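You operate a simulated robot arm through the tools that you are given. There is no shell and no other tool. Be economical: measure what you need, move in short steps, check, and stop when the job is done.

The job below is to be done with a simulated robot arm. You get a single attempt, and the scene is never put back.

Task
Put the wooden stick on the aisle side of the island top. Put the drip cup in the sink. Put one of the white filter boxes from the wooden worktop on the green board. Take the hand pump on the door end of the island and put it away on the island shelf on the sink side. Pull the jug cupboard door open. Do these in any order. Set down upright: drip cup, white filter box.

The check looks at the end state, three seconds after you hand in, the way a careful person would. Anything else that was tipped, shoved, dropped, spilled or broken makes it a failure.

Robot
A 6-joint arm with a two-finger parallel gripper on a trunk, on a base that drives. Base frame: it is fixed to the floor where the robot stands at the start and does not move with it; the origin is under the middle of the robot, x ahead of it, y to its left, z up; the surface under the hand at the start is at about z = 900. Lengths are in mm, angles in degrees, forces in N, time in s.
With the tool pointing down near the work surface it reaches from about 460 to 880 mm from the robot's upright axis, wherever it stands. Its first joint turns from -115.0 to 115.0 degrees. Places, roughly: aisle side of the island top [-1500, -1400, 900]; drip cup (5x3x8 cm) [-300, -3300, 900]; green board (17x28x2 cm) [500, -1300, 900]; hand pump (4x4x9 cm) [-1000, -600, 900]; island shelf on the sink side [-1500, -1300, 100]; jug cupboard door [400, -1900, 500]; sink [-3100, -2200, 800]; white filter box [500, -500, 1000]; wooden stick (22x3x3 cm) [500, 200, 900]. Payload 4.2 kg.
The TCP is the grasp point between the finger pads, 23 mm short of the fingertips. In the tool frame z runs along the fingers and y along their closing line. The gripper opens to 94 mm. The fingers are 38 mm wide and 10 mm thick; the gripper's body (54 by 96 mm) begins 39 mm behind the TCP.
Orientation is that of the tool frame in the base frame, as [roll, pitch, yaw] about the fixed x, y, z axes, in that order (R = Rz(yaw) Ry(pitch) Rx(roll)). With the fingers straight down and closing along the base's y, the tool's x points along the base's -x, its y along +y and its z along -z.

Tools
- The arm moves only by the tool servo_tool. Its argument "targets" is a list of rows, each an object of numbers (a shift or turn left out is 0, a gripper value left out holds the last): "rx", "ry", "rz": the turn, a rotation vector about the base's x, y, z in units of 180 degrees (1.0 is 180 degrees); "tx", "ty", "tz": the shift along the base's x, y, z in units of 400 mm (1.0 is 400 mm); "grip": the gripper command, from -1 (fully open) to 1 (shut), values between in proportion. In form: [{"rx": .., "ry": .., "rz": .., "tx": .., "ty": .., "tz": .., "grip": ..}, ...]. A call has 1 to 10 rows; each row is the pose to reach, as a shift and turn from the pose commanded when the call began. A call with a number of a shift or a turn outside -1 to 1 is refused whole. Each row takes 0.2 s and may step no farther than 50 mm and 8.6 degrees from the row before; otherwise, or with a gripper value out of range, the whole call is refused. Where a pose cannot be reached the arm comes as near as it can. A force on the tool above 40 N (or 10 N above the force at the start of the call, whichever is more), or a blocked arm, ends the call early, and 0.2 s more pass. The fingers move at their own pace (about 108 mm/s each) and stop on an object; they squeeze with about 44 N. The grip force told is the motor's: it shows also when the fingers shut on nothing. Time passes only in rows, and 0.2 s behind the last, so rows that repeat a pose let the fingers close. It gives the time, the measured TCP pose, the force on the tool (base axes), the opening and the grip force at its end, in the units of the frame above (readings bear some noise), with the torque about the TCP (base axes, N m) and any sound that the robot's microphone picked up.
- Cameras (640 x 400 px; columns grow to the right, rows downward): "scene" is now at [209.6, 139.6, 1450.1]; the picture's right is [-0.68, -0.73, 0.00], its down [-0.54, 0.50, -0.67] and it looks along [0.49, -0.46, -0.74] (base axes); focal length 247 px, centre (320, 200). "wrist" rides on the gripper at [86, 16, -74] in the tool frame; the picture's right is [-0.18, 0.98, 0.00], its down [-0.58, -0.11, -0.81] and it looks along [-0.79, -0.15, 0.59] (tool axes); focal length 243 px, centre (320, 200). There is no depth. A picture from a camera that has moved, and an enlarged one, comes with that camera's place and axes in the base frame and with its lens.
- capture(camera): a new picture of that camera. No time passes.
- move_column(by): slides the trunk up (or, below 0, down) by that many mm; the arm and the scene camera ride with it, the base frame stays. It gives what a move gives, with no picture.
- roll_base(legs): drives the robot by 1 to 6 legs, each [ahead, turn to the left] in mm and degrees, along the robot's own axes; the way and the turn of a leg run together, so that a leg with both is an arc; at most 1500 mm and 180 degrees a leg. The arm and the cameras ride along, it lands a little off, and it stops where it bumps. It gives what a move gives.
- aim_head(pan, tilt): turns the head with the scene camera to pan (to the left, within 80 degrees either way) and tilt (down, from -29 to 69), counted from straight ahead of the robot. It gives what a move gives.
- enlarge(camera, box): a new picture of the part [left, top, right, bottom] of that camera's present view, enlarged. No time passes.
- sign_off(): hands the job in; it is judged then, once.

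Work in short steps. Places have to be worked out from the pictures, the camera data and where the tool is seen: move nearer, look again, correct. Check each grasp and each placing, and mend what went wrong. You have 165 turns and 108 pictures in all, those below and enlarged ones among them. Open the gripper and draw the arm clear of the work before you hand the job in, unless the task says otherwise; then end with one line.

The tools are called by a JSON object that holds its "method" and its "body". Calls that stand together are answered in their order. servo_tool: Moves the arm, as the interface text tells. Its arguments: {"type":"object","properties":{"targets":{"type":"array","items":{"type":"object","properties":{"rx":{"type":"number"},"ry":{"type":"number"},"rz":{"type":"number"},"tx":{"type":"number"},"ty":{"type":"number"},"tz":{"type":"number"},"grip":{"type":"number"}}}}},"required":["targets"]} The other tools are called the same way: move_column (by) slides the trunk up or down; roll_base (legs) drives the base; aim_head (pan, tilt) turns the head that bears the scene camera; capture (camera) takes a picture; enlarge (camera, box) takes an enlarged picture of a part of a camera's view; sign_off () hands the job in.

At the start:

```text
time_s: 0.0
tool_pos: [570.9, -194.7, 1110.3]
orientation: [179.9, 0.0, 180.0]
wrist_force: [-0.1, 0.9, -0.4]
torque: [-0.01, -0.01, 0.03]
finger_gap: 94.2
grip_force: 0.0
trunk travel left (down, up): [-825.0, 165.0]
robot x, y, heading: [1.9, 0.7, 0.2]
head pan, tilt: [-42.9, 47.6]
```

scene: 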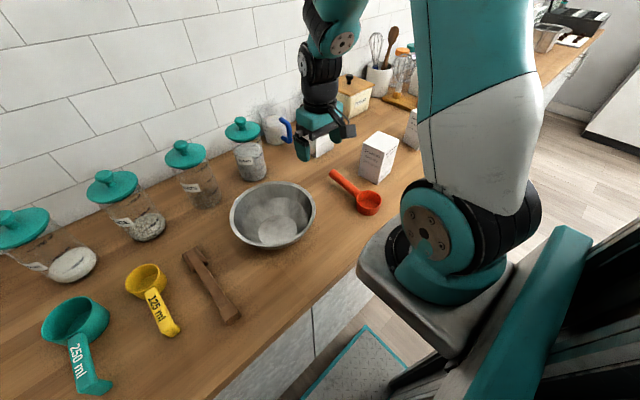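
wrist: 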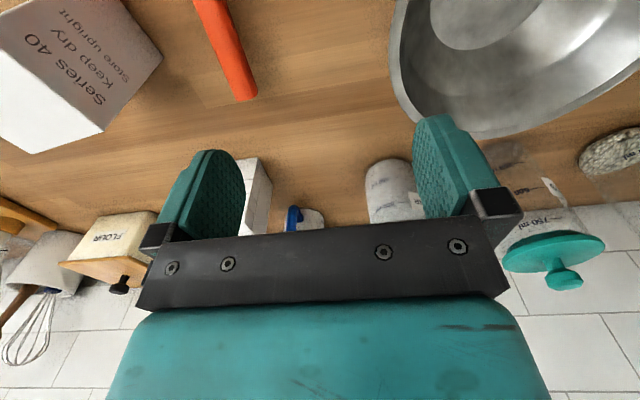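

I'll look closely at the stick and the nearby boxes before moving.

{"method": "enlarge", "body": {"camera": "scene", "box": [100, 200, 340, 350]}}

{"method": "enlarge", "body": {"camera": "scene", "box": [260, 60, 440, 220]}}

```text
2.67 times, centred on (220, 275) of scene
camera zoom: at [209.6, 139.6, 1450.1], right [-0.68, -0.73, 0.0], down [-0.54, 0.5, -0.67], along [0.49, -0.46, -0.74], focal length 660 px, centre (587, 0)
```

zoom: 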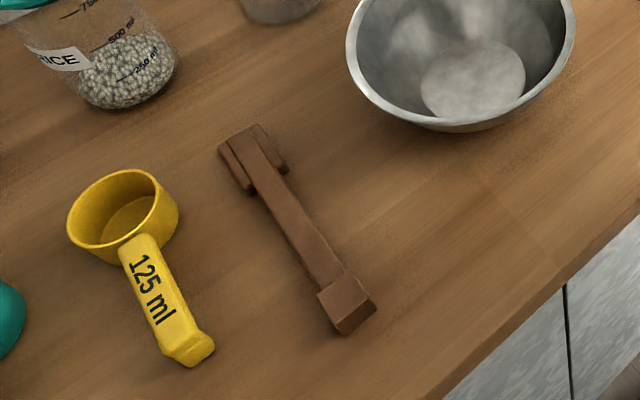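

```text
2.50 times, centred on (350, 140) of scene
camera zoom: at [209.6, 139.6, 1450.1], right [-0.68, -0.73, 0.0], down [-0.54, 0.5, -0.67], along [0.49, -0.46, -0.74], focal length 618 px, centre (245, 350)
```

zoom: 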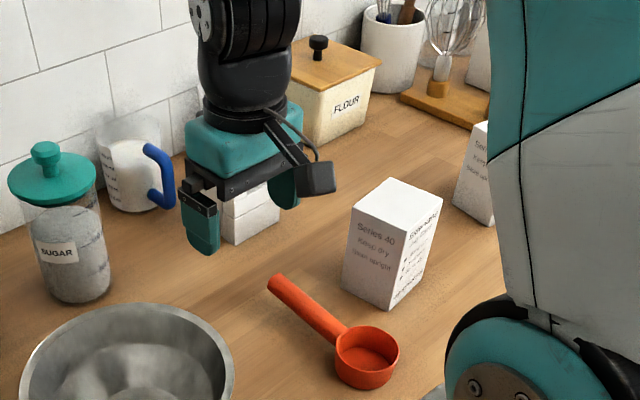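

The stick lies along x at about y=158, x from 450 to 640. I move the open gripper above its shaft and check from the wrist.

{"method": "servo_tool", "body": {"targets": [{"ty": 0.11, "grip": -1}, {"ty": 0.22}, {"ty": 0.33}, {"ty": 0.44, "tx": -0.02}, {"ty": 0.55, "tx": -0.04}, {"ty": 0.66, "tx": -0.06}, {"ty": 0.77, "tx": -0.075}, {"ty": 0.8825, "tx": -0.075}, {"ty": 0.8825, "tx": -0.075, "tz": -0.1}, {"ty": 0.8825, "tx": -0.075, "tz": -0.2}]}}

{"method": "capture", "body": {"camera": "wrist"}}

{"method": "capture", "body": {"camera": "scene"}}

```text
time_s: 2.2
tool_pos: [539.5, 159.4, 1029.0]
orientation: [180.0, 0.1, 180.0]
wrist_force: [-0.7, -0.3, -0.5]
torque: [-0.03, -0.03, 0.02]
finger_gap: 94.2
grip_force: 0.0
trunk travel left (down, up): [-825.0, 165.0]
robot x, y, heading: [-2.9, 1.1, -0.3]
head pan, tilt: [-42.9, 47.6]
```

```text
103 pictures are left
camera wrist: at [453.3, 175.0, 1103.6], right [0.18, 0.98, 0.0], down [0.58, -0.11, 0.81], along [0.79, -0.15, -0.59], focal length 243 px, centre (320, 200)
```

wrist: 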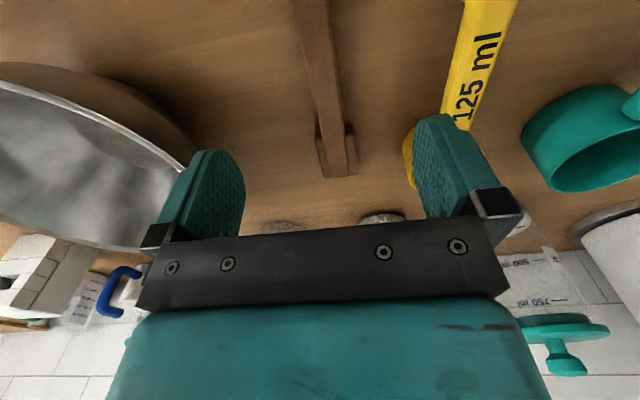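

```text
102 pictures are left
camera scene: at [209.2, 139.5, 1450.2], right [-0.68, -0.73, 0.0], down [-0.54, 0.5, -0.67], along [0.49, -0.46, -0.74], focal length 247 px, centre (320, 200)
```

scene: 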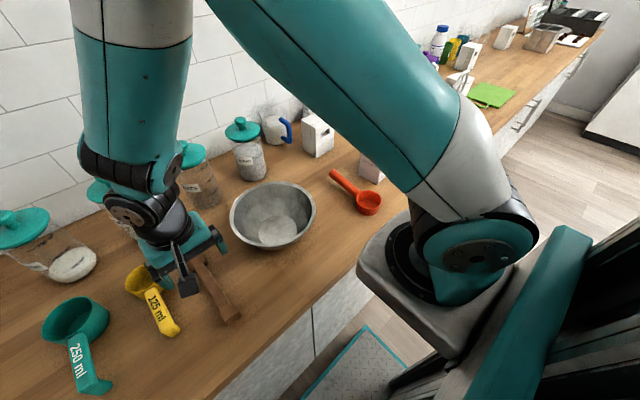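

The stick's axis measures y≈160, aligned with my fingers; there's clearance to the spoon and bowl. I descend to z≈926 with fingers partly open and close.

{"method": "servo_tool", "body": {"targets": [{"tz": -0.1, "grip": -0.3}, {"tz": -0.19}, {"tz": -0.235}, {"tz": -0.255}, {"tz": -0.255, "grip": 1}, {"tz": -0.255}, {"tz": -0.255}]}}

```text
time_s: 3.8
tool_pos: [541.4, 159.2, 929.4]
orientation: [180.0, 0.0, 180.0]
wrist_force: [0.3, 0.5, 0.9]
torque: [0.01, -0.13, 0.02]
finger_gap: 20.8
grip_force: 44.1
trunk travel left (down, up): [-825.0, 165.0]
robot x, y, heading: [-3.2, 3.0, 0.0]
head pan, tilt: [-42.9, 47.6]
```

Gripped at 20.8 mm. I lift and verify.

{"method": "servo_tool", "body": {"targets": [{"tz": 0.1}, {"tz": 0.2}, {"tz": 0.3}, {"tz": 0.4}, {"tz": 0.5}, {"tz": 0.6}]}}

{"method": "capture", "body": {"camera": "wrist"}}

{"method": "aim_head", "body": {"pan": -75, "tilt": 25}}

{"method": "capture", "body": {"camera": "scene"}}

```text
time_s: 5.2
tool_pos: [538.7, 157.9, 1168.9]
orientation: [-180.0, 0.0, 180.0]
wrist_force: [0.5, 1.1, -1.9]
torque: [-0.02, 0.01, 0.03]
finger_gap: 20.8
grip_force: 43.7
trunk travel left (down, up): [-825.0, 165.0]
robot x, y, heading: [-0.8, 0.6, -0.1]
head pan, tilt: [-42.9, 47.6]
```

```text
101 pictures are left
camera wrist: at [452.1, 173.8, 1243.2], right [0.18, 0.98, 0.0], down [0.58, -0.11, 0.81], along [0.79, -0.15, -0.59], focal length 243 px, centre (320, 200)
```

wrist: 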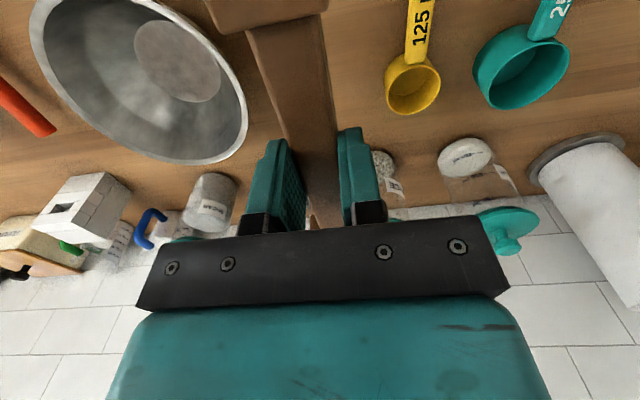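

```text
time_s: 6.2
tool_pos: [538.3, 158.6, 1168.8]
orientation: [-180.0, 0.1, -180.0]
wrist_force: [-0.6, 0.1, 0.3]
torque: [0.0, -0.02, -0.04]
finger_gap: 20.7
grip_force: 44.0
trunk travel left (down, up): [-825.0, 165.0]
robot x, y, heading: [0.6, -0.4, -0.2]
head pan, tilt: [-75.0, 25.0]
```

```text
100 pictures are left
camera scene: at [175.6, 104.6, 1484.3], right [-0.97, -0.26, 0.0], down [-0.11, 0.41, -0.91], along [0.24, -0.88, -0.42], focal length 247 px, centre (320, 200)
```

scene: 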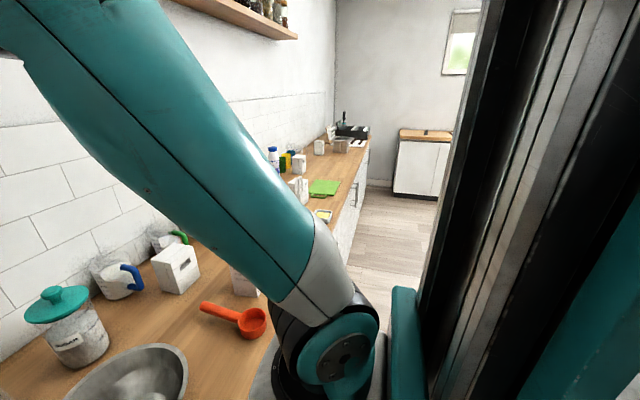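

Stick is held firmly. I raise the trunk for clearance and turn right 90° in place to look along the aisle toward the island.

{"method": "move_column", "body": {"by": 100}}

{"method": "roll_base", "body": {"legs": [[0, -90]]}}

{"method": "aim_head", "body": {"pan": -70, "tilt": 25}}

{"method": "capture", "body": {"camera": "scene"}}

{"method": "aim_head", "body": {"pan": 0, "tilt": 25}}

{"method": "capture", "body": {"camera": "scene"}}

```text
time_s: 7.5
tool_pos: [538.1, 157.9, 1268.5]
orientation: [-180.0, 0.1, 180.0]
wrist_force: [0.7, -0.3, -0.9]
torque: [-0.01, 0.0, -0.01]
finger_gap: 20.6
grip_force: 44.1
trunk travel left (down, up): [-925.0, 65.0]
robot x, y, heading: [1.2, 0.7, 0.2]
head pan, tilt: [-75.0, 25.0]
```

```text
time_s: 9.9
tool_pos: [482.9, -201.6, 1267.9]
orientation: [-180.0, -0.1, 140.1]
wrist_force: [0.3, 0.8, -1.1]
torque: [-0.06, 0.01, -0.04]
finger_gap: 20.7
grip_force: 44.0
trunk travel left (down, up): [-925.0, 65.0]
robot x, y, heading: [-31.5, 18.0, -32.6]
head pan, tilt: [-75.0, 25.0]
stopped in leg 1: the robot was blocked; the commanded pose is now the measured one
```

```text
time_s: 10.6
tool_pos: [482.9, -203.1, 1267.7]
orientation: [-180.0, -0.1, 140.0]
wrist_force: [0.8, 0.4, -0.4]
torque: [-0.02, -0.02, 0.01]
finger_gap: 20.7
grip_force: 44.0
trunk travel left (down, up): [-925.0, 65.0]
robot x, y, heading: [-36.9, 15.1, -32.2]
head pan, tilt: [-70.0, 25.0]
```

```text
99 pictures are left
camera scene: at [177.2, 6.5, 1584.4], right [-0.98, 0.22, 0.0], down [0.09, 0.41, -0.91], along [-0.2, -0.88, -0.42], focal length 247 px, centre (320, 200)
```

scene: 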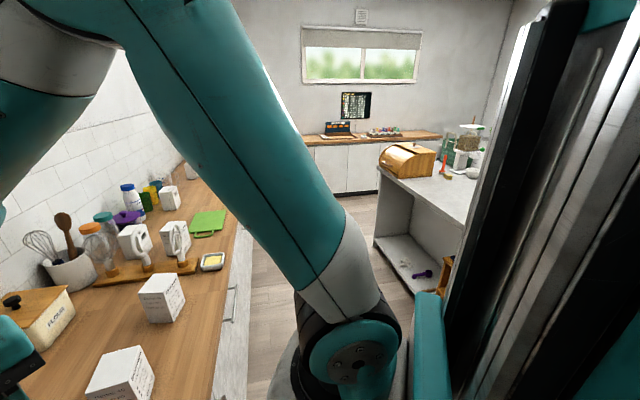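

```text
time_s: 12.0
tool_pos: [483.6, -203.3, 1268.9]
orientation: [-179.9, -0.1, 140.0]
wrist_force: [0.9, 0.0, -1.4]
torque: [0.01, 0.01, 0.01]
finger_gap: 20.9
grip_force: 44.3
trunk travel left (down, up): [-925.0, 65.0]
robot x, y, heading: [-36.1, 18.4, -32.4]
head pan, tilt: [0.0, 25.0]
```

```text
98 pictures are left
camera scene: at [274.9, 46.9, 1584.3], right [-0.54, -0.84, 0.0], down [-0.36, 0.23, -0.91], along [0.76, -0.49, -0.42], focal length 247 px, centre (320, 200)
```

scene: 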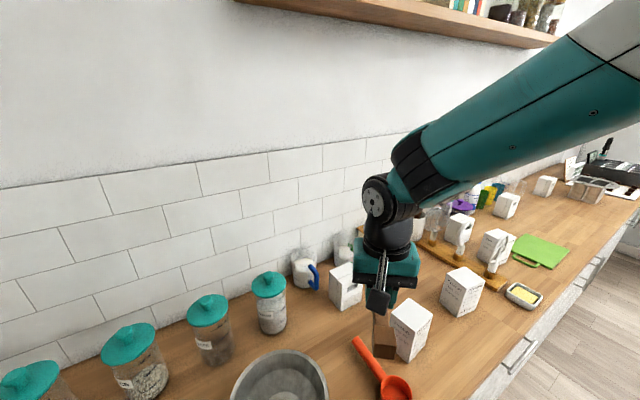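

The base corner touched the counter cabinet. I back away from the counter first, then continue turning.

{"method": "roll_base", "body": {"legs": [[-280, 0], [0, -58]]}}

{"method": "aim_head", "body": {"pan": -45, "tilt": 30}}

{"method": "capture", "body": {"camera": "scene"}}

```text
time_s: 13.5
tool_pos: [341.9, -129.5, 1266.9]
orientation: [-179.9, -0.1, 139.1]
wrist_force: [0.4, 0.7, 0.0]
torque: [-0.08, 0.07, -0.01]
finger_gap: 21.1
grip_force: 43.8
trunk travel left (down, up): [-925.0, 65.0]
robot x, y, heading: [-178.6, 90.8, -34.0]
head pan, tilt: [0.0, 25.0]
stopped in leg 1: the robot was blocked; the commanded pose is now the measured one
```

```text
time_s: 14.6
tool_pos: [340.6, -132.9, 1268.3]
orientation: [179.9, 0.1, 138.9]
wrist_force: [-0.4, -0.3, -0.4]
torque: [-0.01, -0.03, 0.01]
finger_gap: 20.7
grip_force: 43.8
trunk travel left (down, up): [-925.0, 65.0]
robot x, y, heading: [-177.3, 92.1, -33.8]
head pan, tilt: [-45.0, 30.0]
```

```text
97 pictures are left
camera scene: at [74.7, 78.5, 1576.4], right [-0.98, -0.19, 0.0], down [-0.1, 0.49, -0.87], along [0.17, -0.85, -0.5], focal length 247 px, centre (320, 200)
```

scene: 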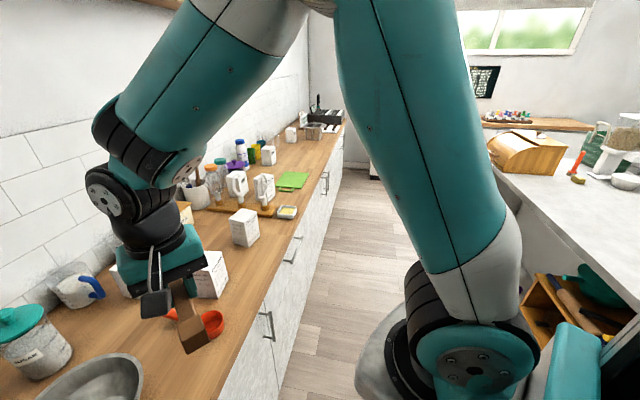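

Something blocks behind. I look to both sides with the head at its limits.

{"method": "aim_head", "body": {"pan": -80, "tilt": 45}}

{"method": "capture", "body": {"camera": "scene"}}

{"method": "aim_head", "body": {"pan": 80, "tilt": 45}}

{"method": "capture", "body": {"camera": "scene"}}

```text
time_s: 15.6
tool_pos: [339.5, -133.4, 1268.5]
orientation: [180.0, -0.1, 138.9]
wrist_force: [-0.5, -0.2, -1.3]
torque: [0.0, 0.01, 0.01]
finger_gap: 21.2
grip_force: 44.0
trunk travel left (down, up): [-925.0, 65.0]
robot x, y, heading: [-179.3, 90.5, -33.7]
head pan, tilt: [-80.0, 45.0]
```

```text
96 pictures are left
camera scene: at [24.4, 92.8, 1553.8], right [-0.92, 0.4, 0.0], down [0.29, 0.65, -0.71], along [-0.29, -0.65, -0.71], focal length 247 px, centre (320, 200)
```

scene: 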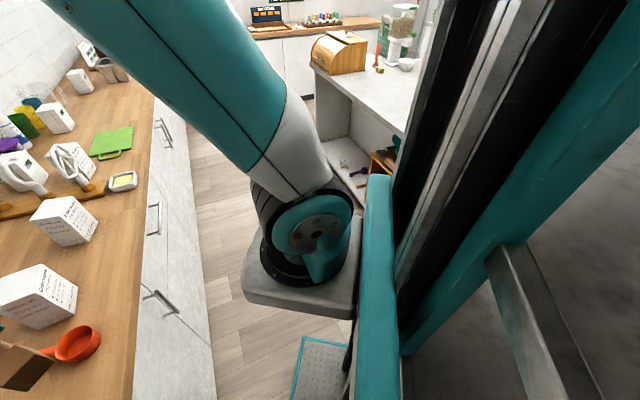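

```text
time_s: 18.1
tool_pos: [339.7, -132.9, 1267.5]
orientation: [-180.0, 0.0, 138.9]
wrist_force: [-0.1, -0.9, -1.0]
torque: [-0.04, -0.02, 0.02]
finger_gap: 20.7
grip_force: 43.9
trunk travel left (down, up): [-925.0, 65.0]
robot x, y, heading: [-176.5, 90.1, -34.0]
head pan, tilt: [80.0, 45.0]
```

```text
95 pictures are left
camera scene: at [113.5, 225.9, 1553.8], right [0.72, -0.69, 0.0], down [-0.49, -0.51, -0.71], along [0.49, 0.51, -0.71], focal length 247 px, centre (320, 200)
```

scene: 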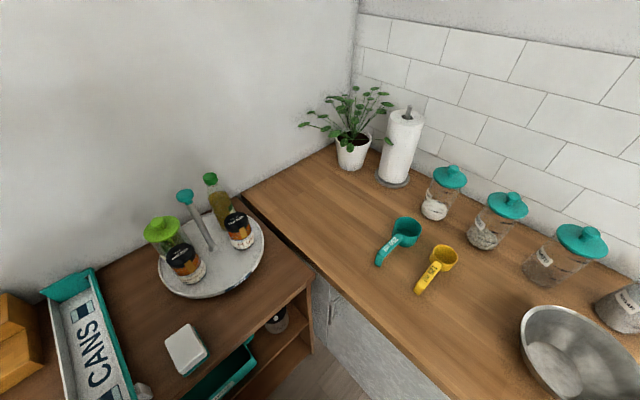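

Sideboard sits behind at y≈520; the base has about a 460 mm corner radius. I drive forward 90 mm then turn right to face −y.

{"method": "roll_base", "body": {"legs": [[90, 0], [0, -56]]}}

{"method": "aim_head", "body": {"pan": 0, "tilt": 30}}

{"method": "capture", "body": {"camera": "scene"}}

{"method": "aim_head", "body": {"pan": -60, "tilt": 35}}

{"method": "capture", "body": {"camera": "scene"}}

```text
time_s: 21.6
tool_pos: [12.0, -511.2, 1268.6]
orientation: [179.9, 0.1, 84.0]
wrist_force: [-0.9, 0.0, -0.6]
torque: [0.01, 0.02, -0.01]
finger_gap: 20.8
grip_force: 43.9
trunk travel left (down, up): [-925.0, 65.0]
robot x, y, heading: [-102.9, 40.1, -89.1]
head pan, tilt: [80.0, 45.0]
```

```text
time_s: 23.2
tool_pos: [11.1, -512.3, 1266.9]
orientation: [-180.0, 0.0, 84.0]
wrist_force: [0.7, -0.4, -1.1]
torque: [-0.02, 0.01, 0.01]
finger_gap: 20.8
grip_force: 44.2
trunk travel left (down, up): [-925.0, 65.0]
robot x, y, heading: [-102.0, 38.1, -88.9]
head pan, tilt: [0.0, 30.0]
```

```text
94 pictures are left
camera scene: at [97.7, -199.0, 1576.4], right [-1.0, -0.02, 0.0], down [-0.01, 0.5, -0.87], along [0.02, -0.87, -0.5], focal length 247 px, centre (320, 200)
```

scene: 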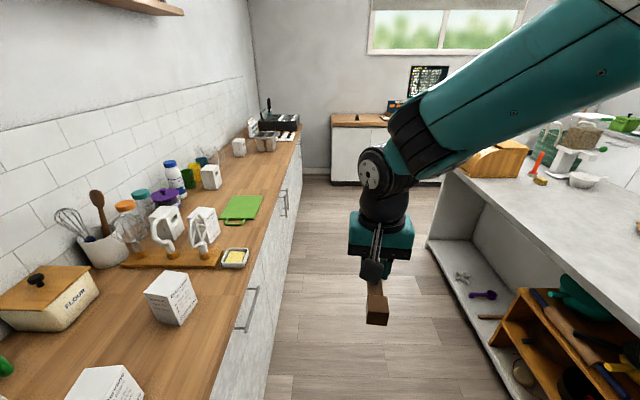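

```text
time_s: 24.5
tool_pos: [10.9, -511.7, 1267.6]
orientation: [-179.9, 0.0, 84.0]
wrist_force: [0.7, 1.5, -0.5]
torque: [0.01, 0.02, 0.03]
finger_gap: 20.7
grip_force: 44.0
trunk travel left (down, up): [-925.0, 65.0]
robot x, y, heading: [-101.7, 43.3, -89.0]
head pan, tilt: [-60.0, 35.0]
```

```text
93 pictures are left
camera scene: at [20.5, -154.2, 1568.6], right [-0.52, 0.86, 0.0], down [0.49, 0.3, -0.82], along [-0.7, -0.42, -0.57], focal length 247 px, centre (320, 200)
```

scene: 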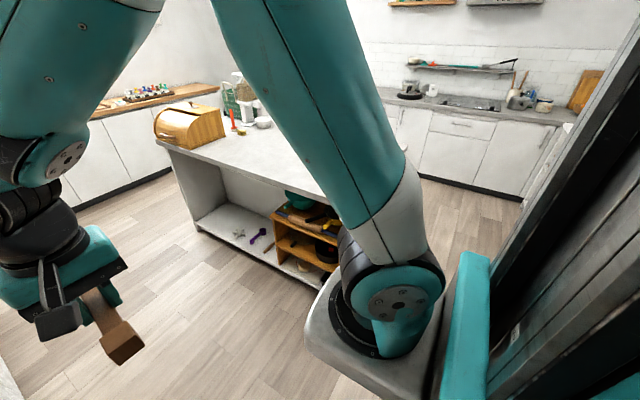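

The island's near edge is at about x≈−830, y from −600 to −2000. I drive down the aisle and turn to face the island.

{"method": "roll_base", "body": {"legs": [[900, 0], [0, -90]]}}

{"method": "aim_head", "body": {"pan": 0, "tilt": 30}}

{"method": "capture", "body": {"camera": "scene"}}

```text
time_s: 33.0
tool_pos: [-636.4, -980.9, 1268.0]
orientation: [-180.0, 0.1, -5.1]
wrist_force: [0.2, -0.7, 0.8]
torque: [-0.03, -0.02, 0.01]
finger_gap: 20.8
grip_force: 44.2
trunk travel left (down, up): [-925.0, 65.0]
robot x, y, heading: [-88.3, -860.0, -178.0]
head pan, tilt: [-60.0, 35.0]
```

```text
time_s: 34.2
tool_pos: [-637.6, -980.9, 1268.0]
orientation: [-180.0, 0.0, -5.0]
wrist_force: [-0.1, -0.2, 0.2]
torque: [0.03, 0.03, -0.02]
finger_gap: 20.9
grip_force: 44.3
trunk travel left (down, up): [-925.0, 65.0]
robot x, y, heading: [-86.7, -857.6, -177.9]
head pan, tilt: [0.0, 30.0]
```

```text
92 pictures are left
camera scene: at [-321.8, -1063.3, 1576.4], right [-0.04, 1.0, 0.0], down [0.5, 0.02, -0.87], along [-0.87, -0.03, -0.5], focal length 247 px, centre (320, 200)
```

scene: 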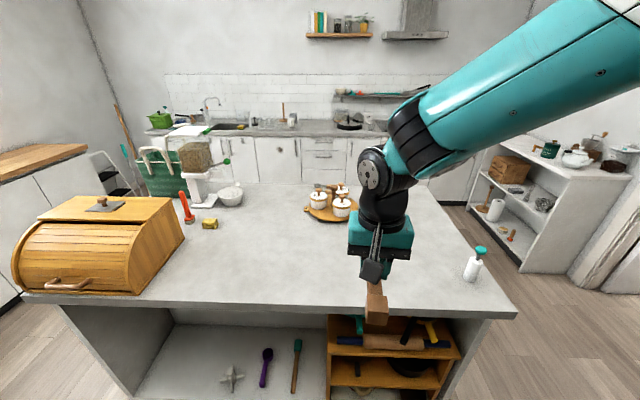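

The island spans x −830..−1710, y −2046..−478. The target spot near [−1500, −1400] lies between the scale/bowl and the pot tray. I zoom to check free space and the right-hand aisle.

{"method": "enlarge", "body": {"camera": "scene", "box": [140, 110, 400, 272]}}

{"method": "enlarge", "body": {"camera": "scene", "box": [400, 110, 640, 310]}}

```text
2.46 times, centred on (270, 191) of scene
camera zoom: at [-321.8, -1063.3, 1576.4], right [-0.04, 1.0, 0.0], down [0.5, 0.02, -0.87], along [-0.87, -0.03, -0.5], focal length 609 px, centre (443, 222)
```

zoom: 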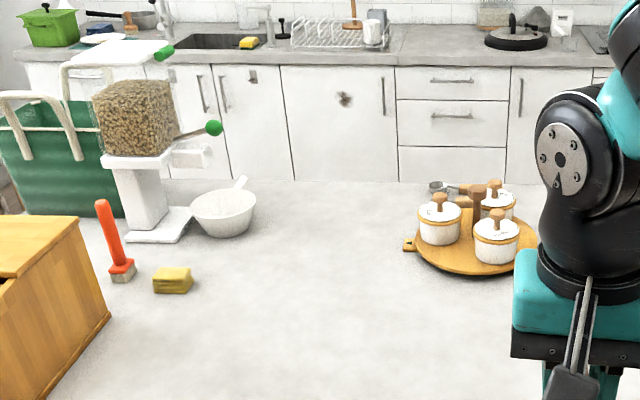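

```text
2.00 times, centred on (520, 210) of scene
camera zoom: at [-321.8, -1063.3, 1576.4], right [-0.04, 1.0, 0.0], down [0.5, 0.02, -0.87], along [-0.87, -0.03, -0.5], focal length 495 px, centre (-80, 180)
```

zoom: 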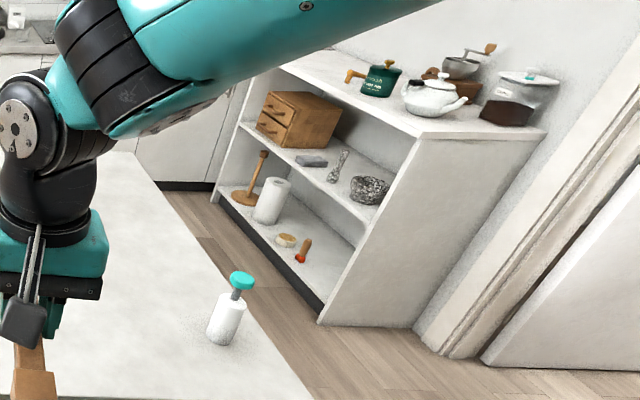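

Both end passages look about 1 m wide. I go around the door end: turn to −y, back up, turn to face −x, then drive along.

{"method": "roll_base", "body": {"legs": [[0, 88], [-870, 0], [0, -90], [700, 0]]}}

{"method": "capture", "body": {"camera": "scene"}}

```text
time_s: 49.9
tool_pos: [-1363.9, -110.6, 1268.5]
orientation: [180.0, -0.1, -6.1]
wrist_force: [-0.2, 0.3, -0.4]
torque: [0.03, 0.03, 0.01]
finger_gap: 21.0
grip_force: 43.7
trunk travel left (down, up): [-925.0, 65.0]
robot x, y, heading: [-815.0, 4.6, -179.1]
head pan, tilt: [0.0, 30.0]
```

```text
89 pictures are left
camera scene: at [-1050.1, -199.3, 1576.4], right [-0.02, 1.0, 0.0], down [0.5, 0.01, -0.87], along [-0.87, -0.02, -0.5], focal length 247 px, centre (320, 200)
```

scene: 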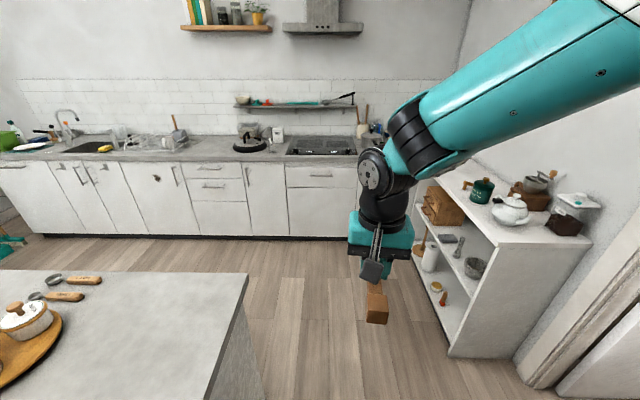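

Clear ahead; counter front at x≈−3000. I continue to the far aisle and turn to face the island from the sink side.

{"method": "roll_base", "body": {"legs": [[1440, 0], [0, 90], [1330, 0], [0, 90]]}}

{"method": "capture", "body": {"camera": "scene"}}

```text
time_s: 70.9
tool_pos: [-1687.9, -1204.2, 1268.2]
orientation: [180.0, 0.0, 174.8]
wrist_force: [0.3, 0.8, -0.3]
torque: [-0.01, -0.02, 0.01]
finger_gap: 20.6
grip_force: 44.3
trunk travel left (down, up): [-925.0, 65.0]
robot x, y, heading: [-2239.5, -1325.9, 1.9]
head pan, tilt: [0.0, 30.0]
```

```text
88 pictures are left
camera scene: at [-2002.7, -1123.2, 1576.4], right [0.03, -1.0, 0.0], down [-0.5, -0.02, -0.87], along [0.87, 0.03, -0.5], focal length 247 px, centre (320, 200)
```

scene: 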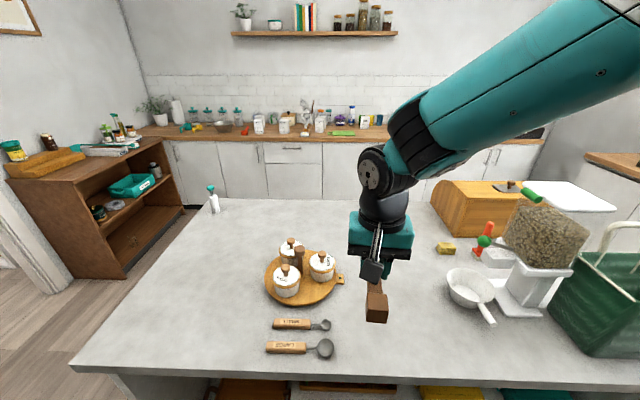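

Free space on the top around [−1500, −1360]. I move the stick over it and down to about 40 mm above contact.

{"method": "servo_tool", "body": {"targets": [{"tx": 0.08, "ty": -0.065}, {"tx": 0.16, "ty": -0.13}, {"tx": 0.24, "ty": -0.195}, {"tx": 0.32, "ty": -0.26}, {"tx": 0.4, "ty": -0.325}, {"tx": 0.47, "ty": -0.39}, {"tx": 0.47, "ty": -0.39, "tz": -0.12}, {"tx": 0.47, "ty": -0.39, "tz": -0.24}, {"tx": 0.47, "ty": -0.39, "tz": -0.36}, {"tx": 0.47, "ty": -0.39, "tz": -0.48}]}}

{"method": "servo_tool", "body": {"targets": [{"tz": -0.1}, {"tz": -0.2}, {"tz": -0.27}, {"tz": -0.31}]}}

{"method": "capture", "body": {"camera": "scene"}}

```text
time_s: 73.1
tool_pos: [-1499.0, -1360.0, 1075.7]
orientation: [180.0, -0.1, 174.7]
wrist_force: [-0.1, 0.0, 0.4]
torque: [0.02, -0.06, 0.02]
finger_gap: 20.9
grip_force: 44.2
trunk travel left (down, up): [-925.0, 65.0]
robot x, y, heading: [-2241.9, -1321.3, 1.8]
head pan, tilt: [0.0, 30.0]
```

```text
time_s: 74.1
tool_pos: [-1499.6, -1361.9, 951.3]
orientation: [180.0, 0.0, 174.7]
wrist_force: [-0.2, 1.2, 0.1]
torque: [0.01, -0.04, 0.01]
finger_gap: 20.6
grip_force: 44.1
trunk travel left (down, up): [-925.0, 65.0]
robot x, y, heading: [-2239.6, -1326.7, 1.9]
head pan, tilt: [0.0, 30.0]
```

```text
87 pictures are left
camera scene: at [-2002.8, -1123.2, 1576.4], right [0.03, -1.0, 0.0], down [-0.5, -0.02, -0.87], along [0.87, 0.03, -0.5], focal length 247 px, centre (320, 200)
```

scene: 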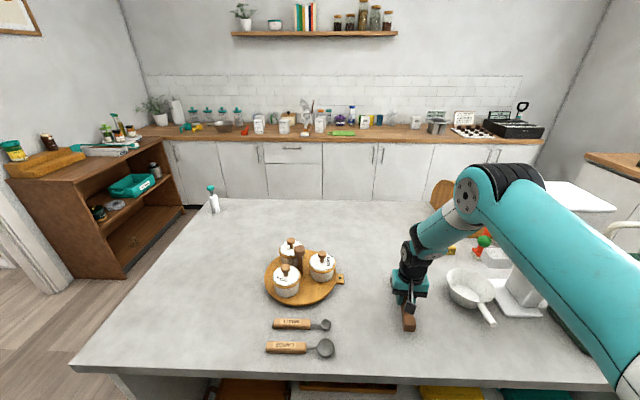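

Clear of everything. I lower slowly to contact.

{"method": "servo_tool", "body": {"targets": [{"tz": -0.02}, {"tz": -0.035}, {"tz": -0.045}, {"tz": -0.052}, {"tz": -0.058}, {"tz": -0.064}]}}

```text
time_s: 75.5
tool_pos: [-1499.8, -1360.4, 927.7]
orientation: [180.0, 0.1, 174.6]
wrist_force: [-2.3, 0.7, 15.7]
torque: [0.07, 0.51, -0.06]
finger_gap: 20.8
grip_force: 43.7
trunk travel left (down, up): [-925.0, 65.0]
robot x, y, heading: [-2235.3, -1325.4, 2.0]
head pan, tilt: [0.0, 30.0]
```

Contact. I release and rise.

{"method": "servo_tool", "body": {"targets": [{"tz": 0.005, "grip": 0.2}, {"tz": 0.005, "grip": 0.2}, {"tz": 0.08, "grip": 0.0}, {"tz": 0.18}, {"tz": 0.3}, {"tz": 0.42}, {"tz": 0.54}]}}

{"method": "capture", "body": {"camera": "wrist"}}

```text
time_s: 77.1
tool_pos: [-1498.0, -1362.5, 1144.1]
orientation: [180.0, 0.0, 174.6]
wrist_force: [0.3, 0.2, 0.2]
torque: [0.0, -0.01, 0.01]
finger_gap: 46.9
grip_force: 0.1
trunk travel left (down, up): [-925.0, 65.0]
robot x, y, heading: [-2236.9, -1325.3, 1.8]
head pan, tilt: [0.0, 30.0]
```

```text
86 pictures are left
camera wrist: at [-1583.7, -1337.8, 1219.6], right [0.27, 0.96, 0.0], down [0.57, -0.16, 0.81], along [0.77, -0.22, -0.59], focal length 243 px, centre (320, 200)
```

wrist: 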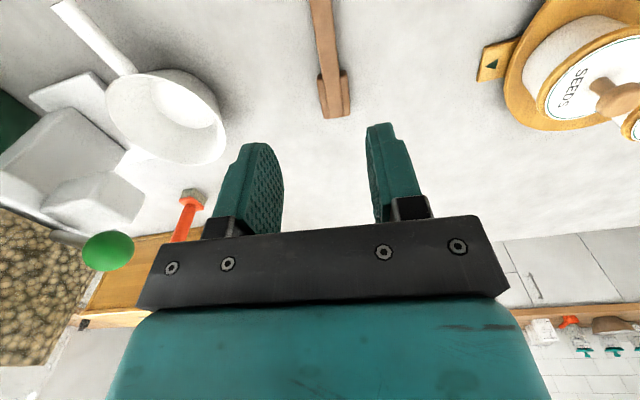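

The stick lies cleanly on the top. I raise/retract the arm, back up, and look down at the sink-side shelf.

{"method": "servo_tool", "body": {"targets": [{"tz": 0.1}, {"tz": 0.2}, {"tz": 0.3, "tx": -0.05}, {"tz": 0.3, "tx": -0.15}, {"tz": 0.3, "tx": -0.25}, {"tz": 0.3, "tx": -0.35}, {"tz": 0.3, "tx": -0.45}, {"tz": 0.3, "tx": -0.52}]}}

{"method": "roll_base", "body": {"legs": [[-320, 0]]}}

{"method": "aim_head", "body": {"pan": 0, "tilt": 45}}

{"method": "capture", "body": {"camera": "scene"}}

```text
time_s: 78.9
tool_pos: [-1707.5, -1360.3, 1263.3]
orientation: [180.0, -0.1, 174.5]
wrist_force: [0.0, 1.2, 0.0]
torque: [0.02, 0.02, 0.0]
finger_gap: 47.2
grip_force: 0.0
trunk travel left (down, up): [-925.0, 65.0]
robot x, y, heading: [-2239.3, -1323.2, 1.9]
head pan, tilt: [0.0, 30.0]
```

```text
time_s: 81.0
tool_pos: [-2007.8, -1375.0, 1262.2]
orientation: [-180.0, 0.1, 174.3]
wrist_force: [0.4, -0.3, 0.3]
torque: [0.05, 0.01, -0.05]
finger_gap: 46.9
grip_force: 0.0
trunk travel left (down, up): [-925.0, 65.0]
robot x, y, heading: [-2536.1, -1334.8, 1.1]
head pan, tilt: [0.0, 30.0]
stopped in leg 1: the robot was blocked; the commanded pose is now the measured one
```

```text
time_s: 81.8
tool_pos: [-2007.7, -1375.1, 1262.1]
orientation: [-180.0, -0.1, 174.2]
wrist_force: [0.0, 0.5, -0.2]
torque: [-0.02, 0.02, -0.01]
finger_gap: 47.1
grip_force: 0.0
trunk travel left (down, up): [-925.0, 65.0]
robot x, y, heading: [-2535.5, -1332.4, 1.1]
head pan, tilt: [0.0, 45.0]
```

```text
85 pictures are left
camera scene: at [-2307.8, -1136.6, 1553.8], right [0.02, -1.0, 0.0], down [-0.71, -0.01, -0.71], along [0.71, 0.01, -0.71], focal length 247 px, centre (320, 200)
```

scene: 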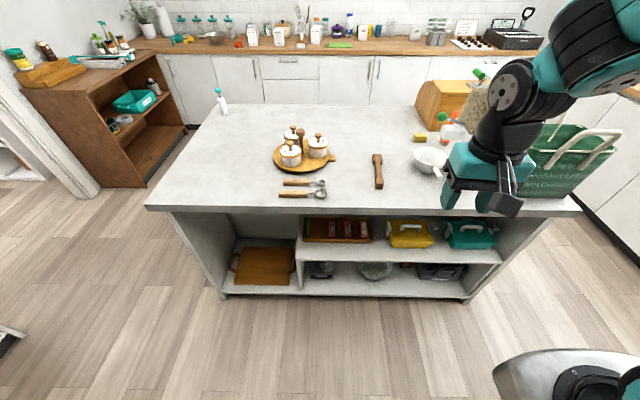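

Rear gently met the counter. The sink-side bay is in view; I zoom in on it.

{"method": "enlarge", "body": {"camera": "scene", "box": [190, 190, 530, 310]}}

```text
1.88 times, centred on (360, 250) of scene
camera zoom: at [-2307.8, -1136.6, 1553.8], right [0.02, -1.0, 0.0], down [-0.71, -0.01, -0.71], along [0.71, 0.01, -0.71], focal length 466 px, centre (245, 106)
```

zoom: 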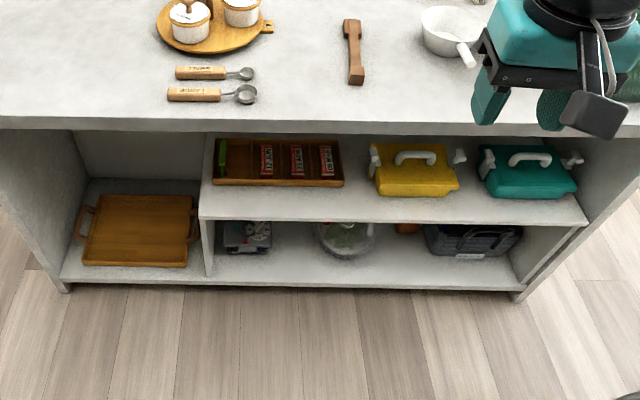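

The free front strip of the lower shelf around [−1590, −1310, 100] suits the pump. Now I drive back around to the door end to face the pump.

{"method": "roll_base", "body": {"legs": [[240, 0], [0, 89], [1370, 0], [0, -90], [1330, 0], [0, -90]]}}

{"method": "aim_head", "body": {"pan": 0, "tilt": 45}}

{"method": "capture", "body": {"camera": "scene"}}

```text
time_s: 107.6
tool_pos: [-1053.9, -511.5, 1263.5]
orientation: [-180.0, 0.0, 83.7]
wrist_force: [0.7, -0.4, -0.4]
torque: [0.01, -0.01, -0.05]
finger_gap: 46.9
grip_force: 0.0
trunk travel left (down, up): [-925.0, 65.0]
robot x, y, heading: [-1006.1, 14.7, -89.6]
head pan, tilt: [0.0, 45.0]
```

```text
time_s: 108.2
tool_pos: [-1053.8, -512.0, 1263.6]
orientation: [-179.9, 0.0, 83.7]
wrist_force: [-0.2, -0.8, 0.1]
torque: [-0.04, -0.03, 0.02]
finger_gap: 47.2
grip_force: 0.1
trunk travel left (down, up): [-925.0, 65.0]
robot x, y, heading: [-1008.9, 16.0, -89.3]
head pan, tilt: [0.0, 45.0]
```

```text
83 pictures are left
camera scene: at [-810.9, -216.0, 1553.8], right [-1.0, -0.01, 0.0], down [-0.01, 0.71, -0.71], along [0.01, -0.71, -0.71], focal length 247 px, centre (320, 200)
```

scene: 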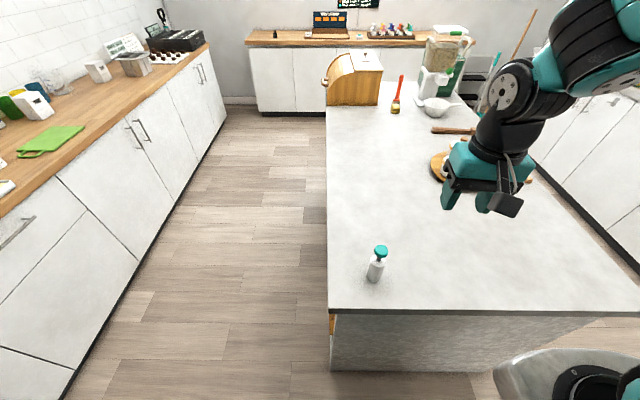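

Pump near [−952, −550]. I zoom to see its shape.

{"method": "enlarge", "body": {"camera": "scene", "box": [330, 230, 426, 290]}}

```text
6.67 times, centred on (378, 260) of scene
camera zoom: at [-810.9, -216.0, 1553.8], right [-1.0, -0.01, 0.0], down [-0.01, 0.71, -0.71], along [0.01, -0.71, -0.71], focal length 1649 px, centre (-67, -200)
```

zoom: 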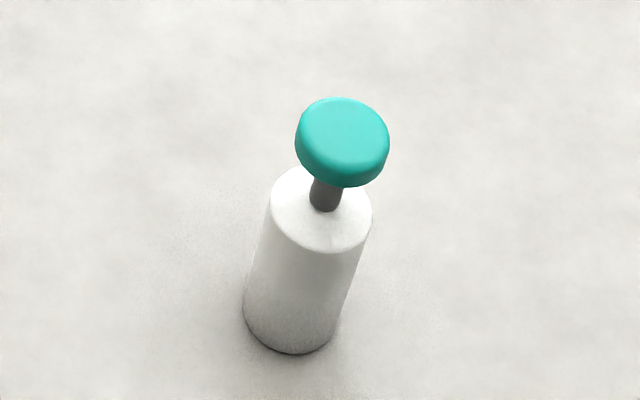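

Pump base center ≈[−959, −563]; body ~43 mm wide, teal cap at z≈975–990. I'll take it by the cap with the tool tilted 30° forward, so the same pose can set it in the shelf. First tilt and hover.

{"method": "servo_tool", "body": {"targets": [{"tx": 0.06, "ty": -0.03, "rx": -0.0414, "ry": 0.0046, "grip": -1}, {"tx": 0.12, "ty": -0.06, "rx": -0.0828, "ry": 0.0092}, {"tx": 0.18, "ty": -0.09, "rx": -0.1243, "ry": 0.0137}, {"tx": 0.235, "ty": -0.12, "rx": -0.1657, "ry": 0.0183}, {"tx": 0.235, "ty": -0.12, "tz": -0.1, "rx": -0.1657, "ry": 0.0183}, {"tx": 0.235, "ty": -0.12, "tz": -0.2, "rx": -0.1657, "ry": 0.0183}, {"tx": 0.235, "ty": -0.12, "tz": -0.3, "rx": -0.1657, "ry": 0.0183}, {"tx": 0.235, "ty": -0.12, "tz": -0.4, "rx": -0.1657, "ry": 0.0183}, {"tx": 0.235, "ty": -0.12, "tz": -0.48, "rx": -0.1657, "ry": 0.0183}]}}

{"method": "capture", "body": {"camera": "wrist"}}

{"method": "enlarge", "body": {"camera": "scene", "box": [290, 180, 450, 280]}}

```text
time_s: 110.2
tool_pos: [-961.6, -560.2, 1069.5]
orientation: [179.9, 30.0, 83.7]
wrist_force: [-0.5, 0.0, 1.0]
torque: [-0.03, 0.0, 0.02]
finger_gap: 93.8
grip_force: 0.1
trunk travel left (down, up): [-925.0, 65.0]
robot x, y, heading: [-1008.3, 19.0, -89.4]
head pan, tilt: [0.0, 45.0]
```

```text
81 pictures are left
camera wrist: at [-932.7, -450.2, 1092.0], right [0.96, -0.27, 0.09], down [-0.12, -0.09, 0.99], along [-0.26, -0.96, -0.12], focal length 243 px, centre (320, 200)
```

wrist: 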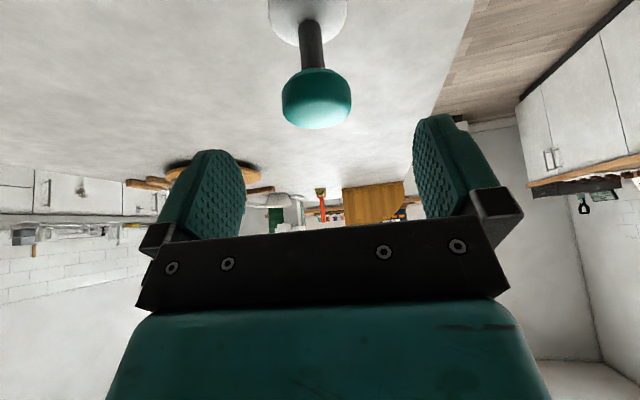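

```text
4.00 times, centred on (370, 230) of scene
camera zoom: at [-811.0, -215.6, 1553.9], right [-1.0, -0.01, 0.0], down [-0.01, 0.71, -0.71], along [0.01, -0.71, -0.71], focal length 989 px, centre (120, 80)
```

zoom: 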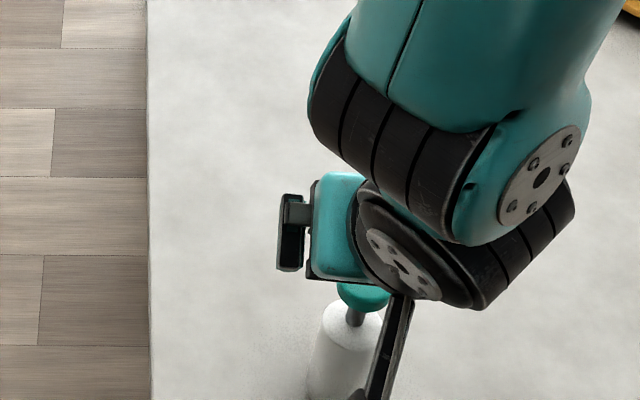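

Re-triangulating, the cap is at z≈1026 (pump is ~135 mm tall), centred at [−960, −563]. I lower to the cap and close.

{"method": "servo_tool", "body": {"targets": [{"ty": -0.007, "tx": 0.004, "tz": -0.04, "grip": -0.4}, {"ty": -0.007, "tx": 0.004, "tz": -0.08}, {"ty": -0.007, "tx": 0.004, "tz": -0.108}, {"ty": -0.007, "tx": 0.004, "tz": -0.108}]}}

{"method": "capture", "body": {"camera": "wrist"}}

```text
time_s: 111.2
tool_pos: [-957.2, -562.6, 1026.7]
orientation: [-180.0, 30.0, 83.7]
wrist_force: [0.4, -0.3, 0.0]
torque: [0.01, -0.02, 0.0]
finger_gap: 65.8
grip_force: 0.0
trunk travel left (down, up): [-925.0, 65.0]
robot x, y, heading: [-1008.5, 15.7, -89.3]
head pan, tilt: [0.0, 45.0]
```

```text
79 pictures are left
camera wrist: at [-929.5, -453.2, 1048.4], right [0.96, -0.27, 0.09], down [-0.12, -0.09, 0.99], along [-0.25, -0.96, -0.12], focal length 243 px, centre (320, 200)
```

wrist: 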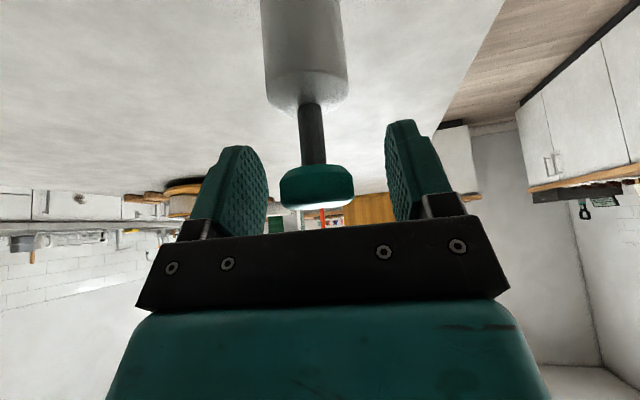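

The cap sits right at the TCP. Close and lift slightly.

{"method": "servo_tool", "body": {"targets": [{"grip": 1}, {"grip": 1}, {"grip": 1}, {"tz": 0.03}, {"tz": 0.06}, {"tz": 0.14}, {"tz": 0.22}]}}

{"method": "capture", "body": {"camera": "wrist"}}

```text
time_s: 112.8
tool_pos: [-956.6, -561.9, 1116.7]
orientation: [180.0, 29.9, 83.7]
wrist_force: [-0.3, -0.3, -0.7]
torque: [-0.01, 0.02, 0.01]
finger_gap: 29.5
grip_force: 43.5
trunk travel left (down, up): [-925.0, 65.0]
robot x, y, heading: [-1007.1, 17.3, -89.6]
head pan, tilt: [0.0, 45.0]
```

```text
78 pictures are left
camera wrist: at [-929.7, -451.8, 1138.2], right [0.96, -0.27, 0.09], down [-0.12, -0.09, 0.99], along [-0.26, -0.96, -0.12], focal length 243 px, centre (320, 200)
```

wrist: 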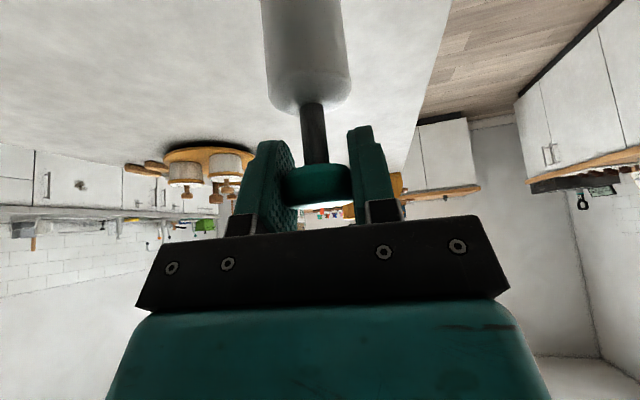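

Pump held (29.5 mm). I raise it and drive around to the sink side again.

{"method": "servo_tool", "body": {"targets": [{"tz": 0.1}, {"tz": 0.2}, {"tz": 0.3}]}}

{"method": "roll_base", "body": {"legs": [[0, 90], [-1290, 0], [0, -90], [1340, 0], [0, 90]]}}

{"method": "aim_head", "body": {"pan": -10, "tilt": 50}}

{"method": "capture", "body": {"camera": "scene"}}

```text
time_s: 113.6
tool_pos: [-957.4, -563.1, 1235.8]
orientation: [-179.9, 29.9, 83.8]
wrist_force: [-0.1, -0.1, -1.6]
torque: [0.0, 0.02, 0.01]
finger_gap: 29.8
grip_force: 43.0
trunk travel left (down, up): [-925.0, 65.0]
robot x, y, heading: [-1007.1, 17.8, -89.7]
head pan, tilt: [0.0, 45.0]
```

```text
time_s: 138.1
tool_pos: [-1646.0, -1297.9, 1234.5]
orientation: [-180.0, 29.9, 178.4]
wrist_force: [-1.4, -0.4, -0.6]
torque: [-0.02, 0.0, 0.01]
finger_gap: 30.5
grip_force: 43.7
trunk travel left (down, up): [-925.0, 65.0]
robot x, y, heading: [-2218.3, -1394.9, 5.5]
head pan, tilt: [0.0, 45.0]
```

```text
time_s: 138.8
tool_pos: [-1646.0, -1298.6, 1235.0]
orientation: [-180.0, 29.9, 178.4]
wrist_force: [-0.1, 0.0, -1.4]
torque: [-0.04, -0.01, 0.0]
finger_gap: 30.7
grip_force: 44.0
trunk travel left (down, up): [-925.0, 65.0]
robot x, y, heading: [-2219.0, -1395.2, 5.0]
head pan, tilt: [-10.0, 50.0]
```

```text
77 pictures are left
camera scene: at [-2010.1, -1195.7, 1546.9], right [-0.08, -1.0, 0.0], down [-0.76, 0.06, -0.64], along [0.64, -0.05, -0.77], focal length 247 px, centre (320, 200)
```

scene: 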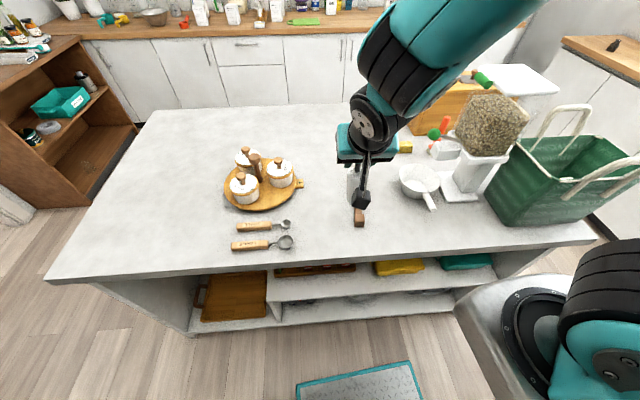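

Pump still held. I back away from the island, then lower the trunk so I can look into and reach the low shelf.

{"method": "roll_base", "body": {"legs": [[-265, -5]]}}

{"method": "move_column", "body": {"by": -600}}

{"method": "aim_head", "body": {"pan": 0, "tilt": 35}}

{"method": "capture", "body": {"camera": "scene"}}

```text
time_s: 140.7
tool_pos: [-1907.4, -1361.1, 1234.9]
orientation: [179.9, 30.0, 173.4]
wrist_force: [0.0, 0.3, -1.5]
torque: [0.0, -0.01, -0.04]
finger_gap: 31.0
grip_force: 43.7
trunk travel left (down, up): [-925.0, 65.0]
robot x, y, heading: [-2487.3, -1409.8, 0.3]
head pan, tilt: [-10.0, 50.0]
```

```text
refused: -600 is not a number from -400 to 400
```

```text
time_s: 141.5
tool_pos: [-1907.9, -1360.7, 1235.9]
orientation: [-180.0, 30.0, 173.4]
wrist_force: [-0.8, 0.4, -1.9]
torque: [-0.02, 0.02, -0.01]
finger_gap: 30.7
grip_force: 43.8
trunk travel left (down, up): [-925.0, 65.0]
robot x, y, heading: [-2486.2, -1406.1, 0.4]
head pan, tilt: [0.0, 35.0]
```

```text
76 pictures are left
camera scene: at [-2248.4, -1214.7, 1568.5], right [0.01, -1.0, 0.0], down [-0.57, 0.0, -0.82], along [0.82, 0.0, -0.57], focal length 247 px, centre (320, 200)
```

scene: 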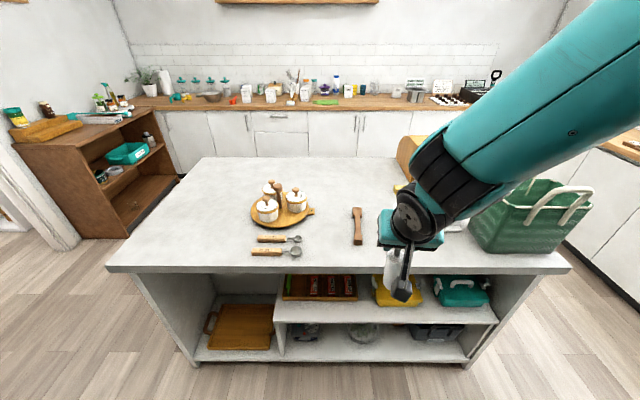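

Column steps are limited to 400. I lower in two 400 steps and view the shelf.

{"method": "move_column", "body": {"by": -400}}

{"method": "move_column", "body": {"by": -300}}

{"method": "capture", "body": {"camera": "scene"}}

```text
time_s: 145.3
tool_pos: [-1908.1, -1361.4, 835.1]
orientation: [-180.0, 30.0, 173.5]
wrist_force: [-0.6, 1.5, -0.9]
torque: [-0.01, 0.02, 0.0]
finger_gap: 30.8
grip_force: 44.3
trunk travel left (down, up): [-525.0, 465.0]
robot x, y, heading: [-2486.0, -1412.0, 0.3]
head pan, tilt: [0.0, 35.0]
```

```text
time_s: 148.3
tool_pos: [-1906.8, -1361.4, 534.3]
orientation: [180.0, 30.0, 173.4]
wrist_force: [-0.2, -0.7, -0.9]
torque: [0.03, -0.02, 0.03]
finger_gap: 30.7
grip_force: 43.2
trunk travel left (down, up): [-225.0, 765.0]
robot x, y, heading: [-2488.7, -1405.2, 0.4]
head pan, tilt: [0.0, 35.0]
```

```text
75 pictures are left
camera scene: at [-2248.4, -1214.7, 868.6], right [0.01, -1.0, 0.0], down [-0.57, 0.0, -0.82], along [0.82, 0.0, -0.57], focal length 247 px, centre (320, 200)
```

scene: 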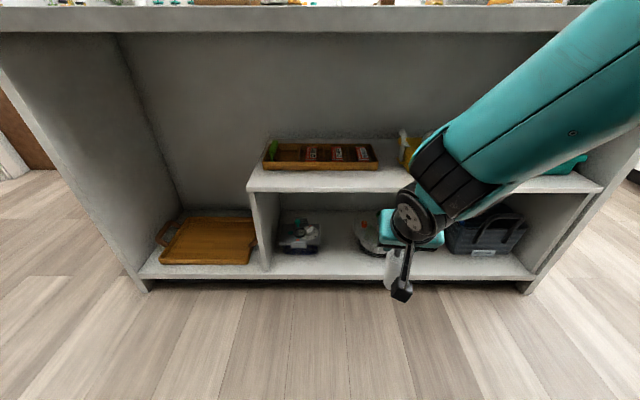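

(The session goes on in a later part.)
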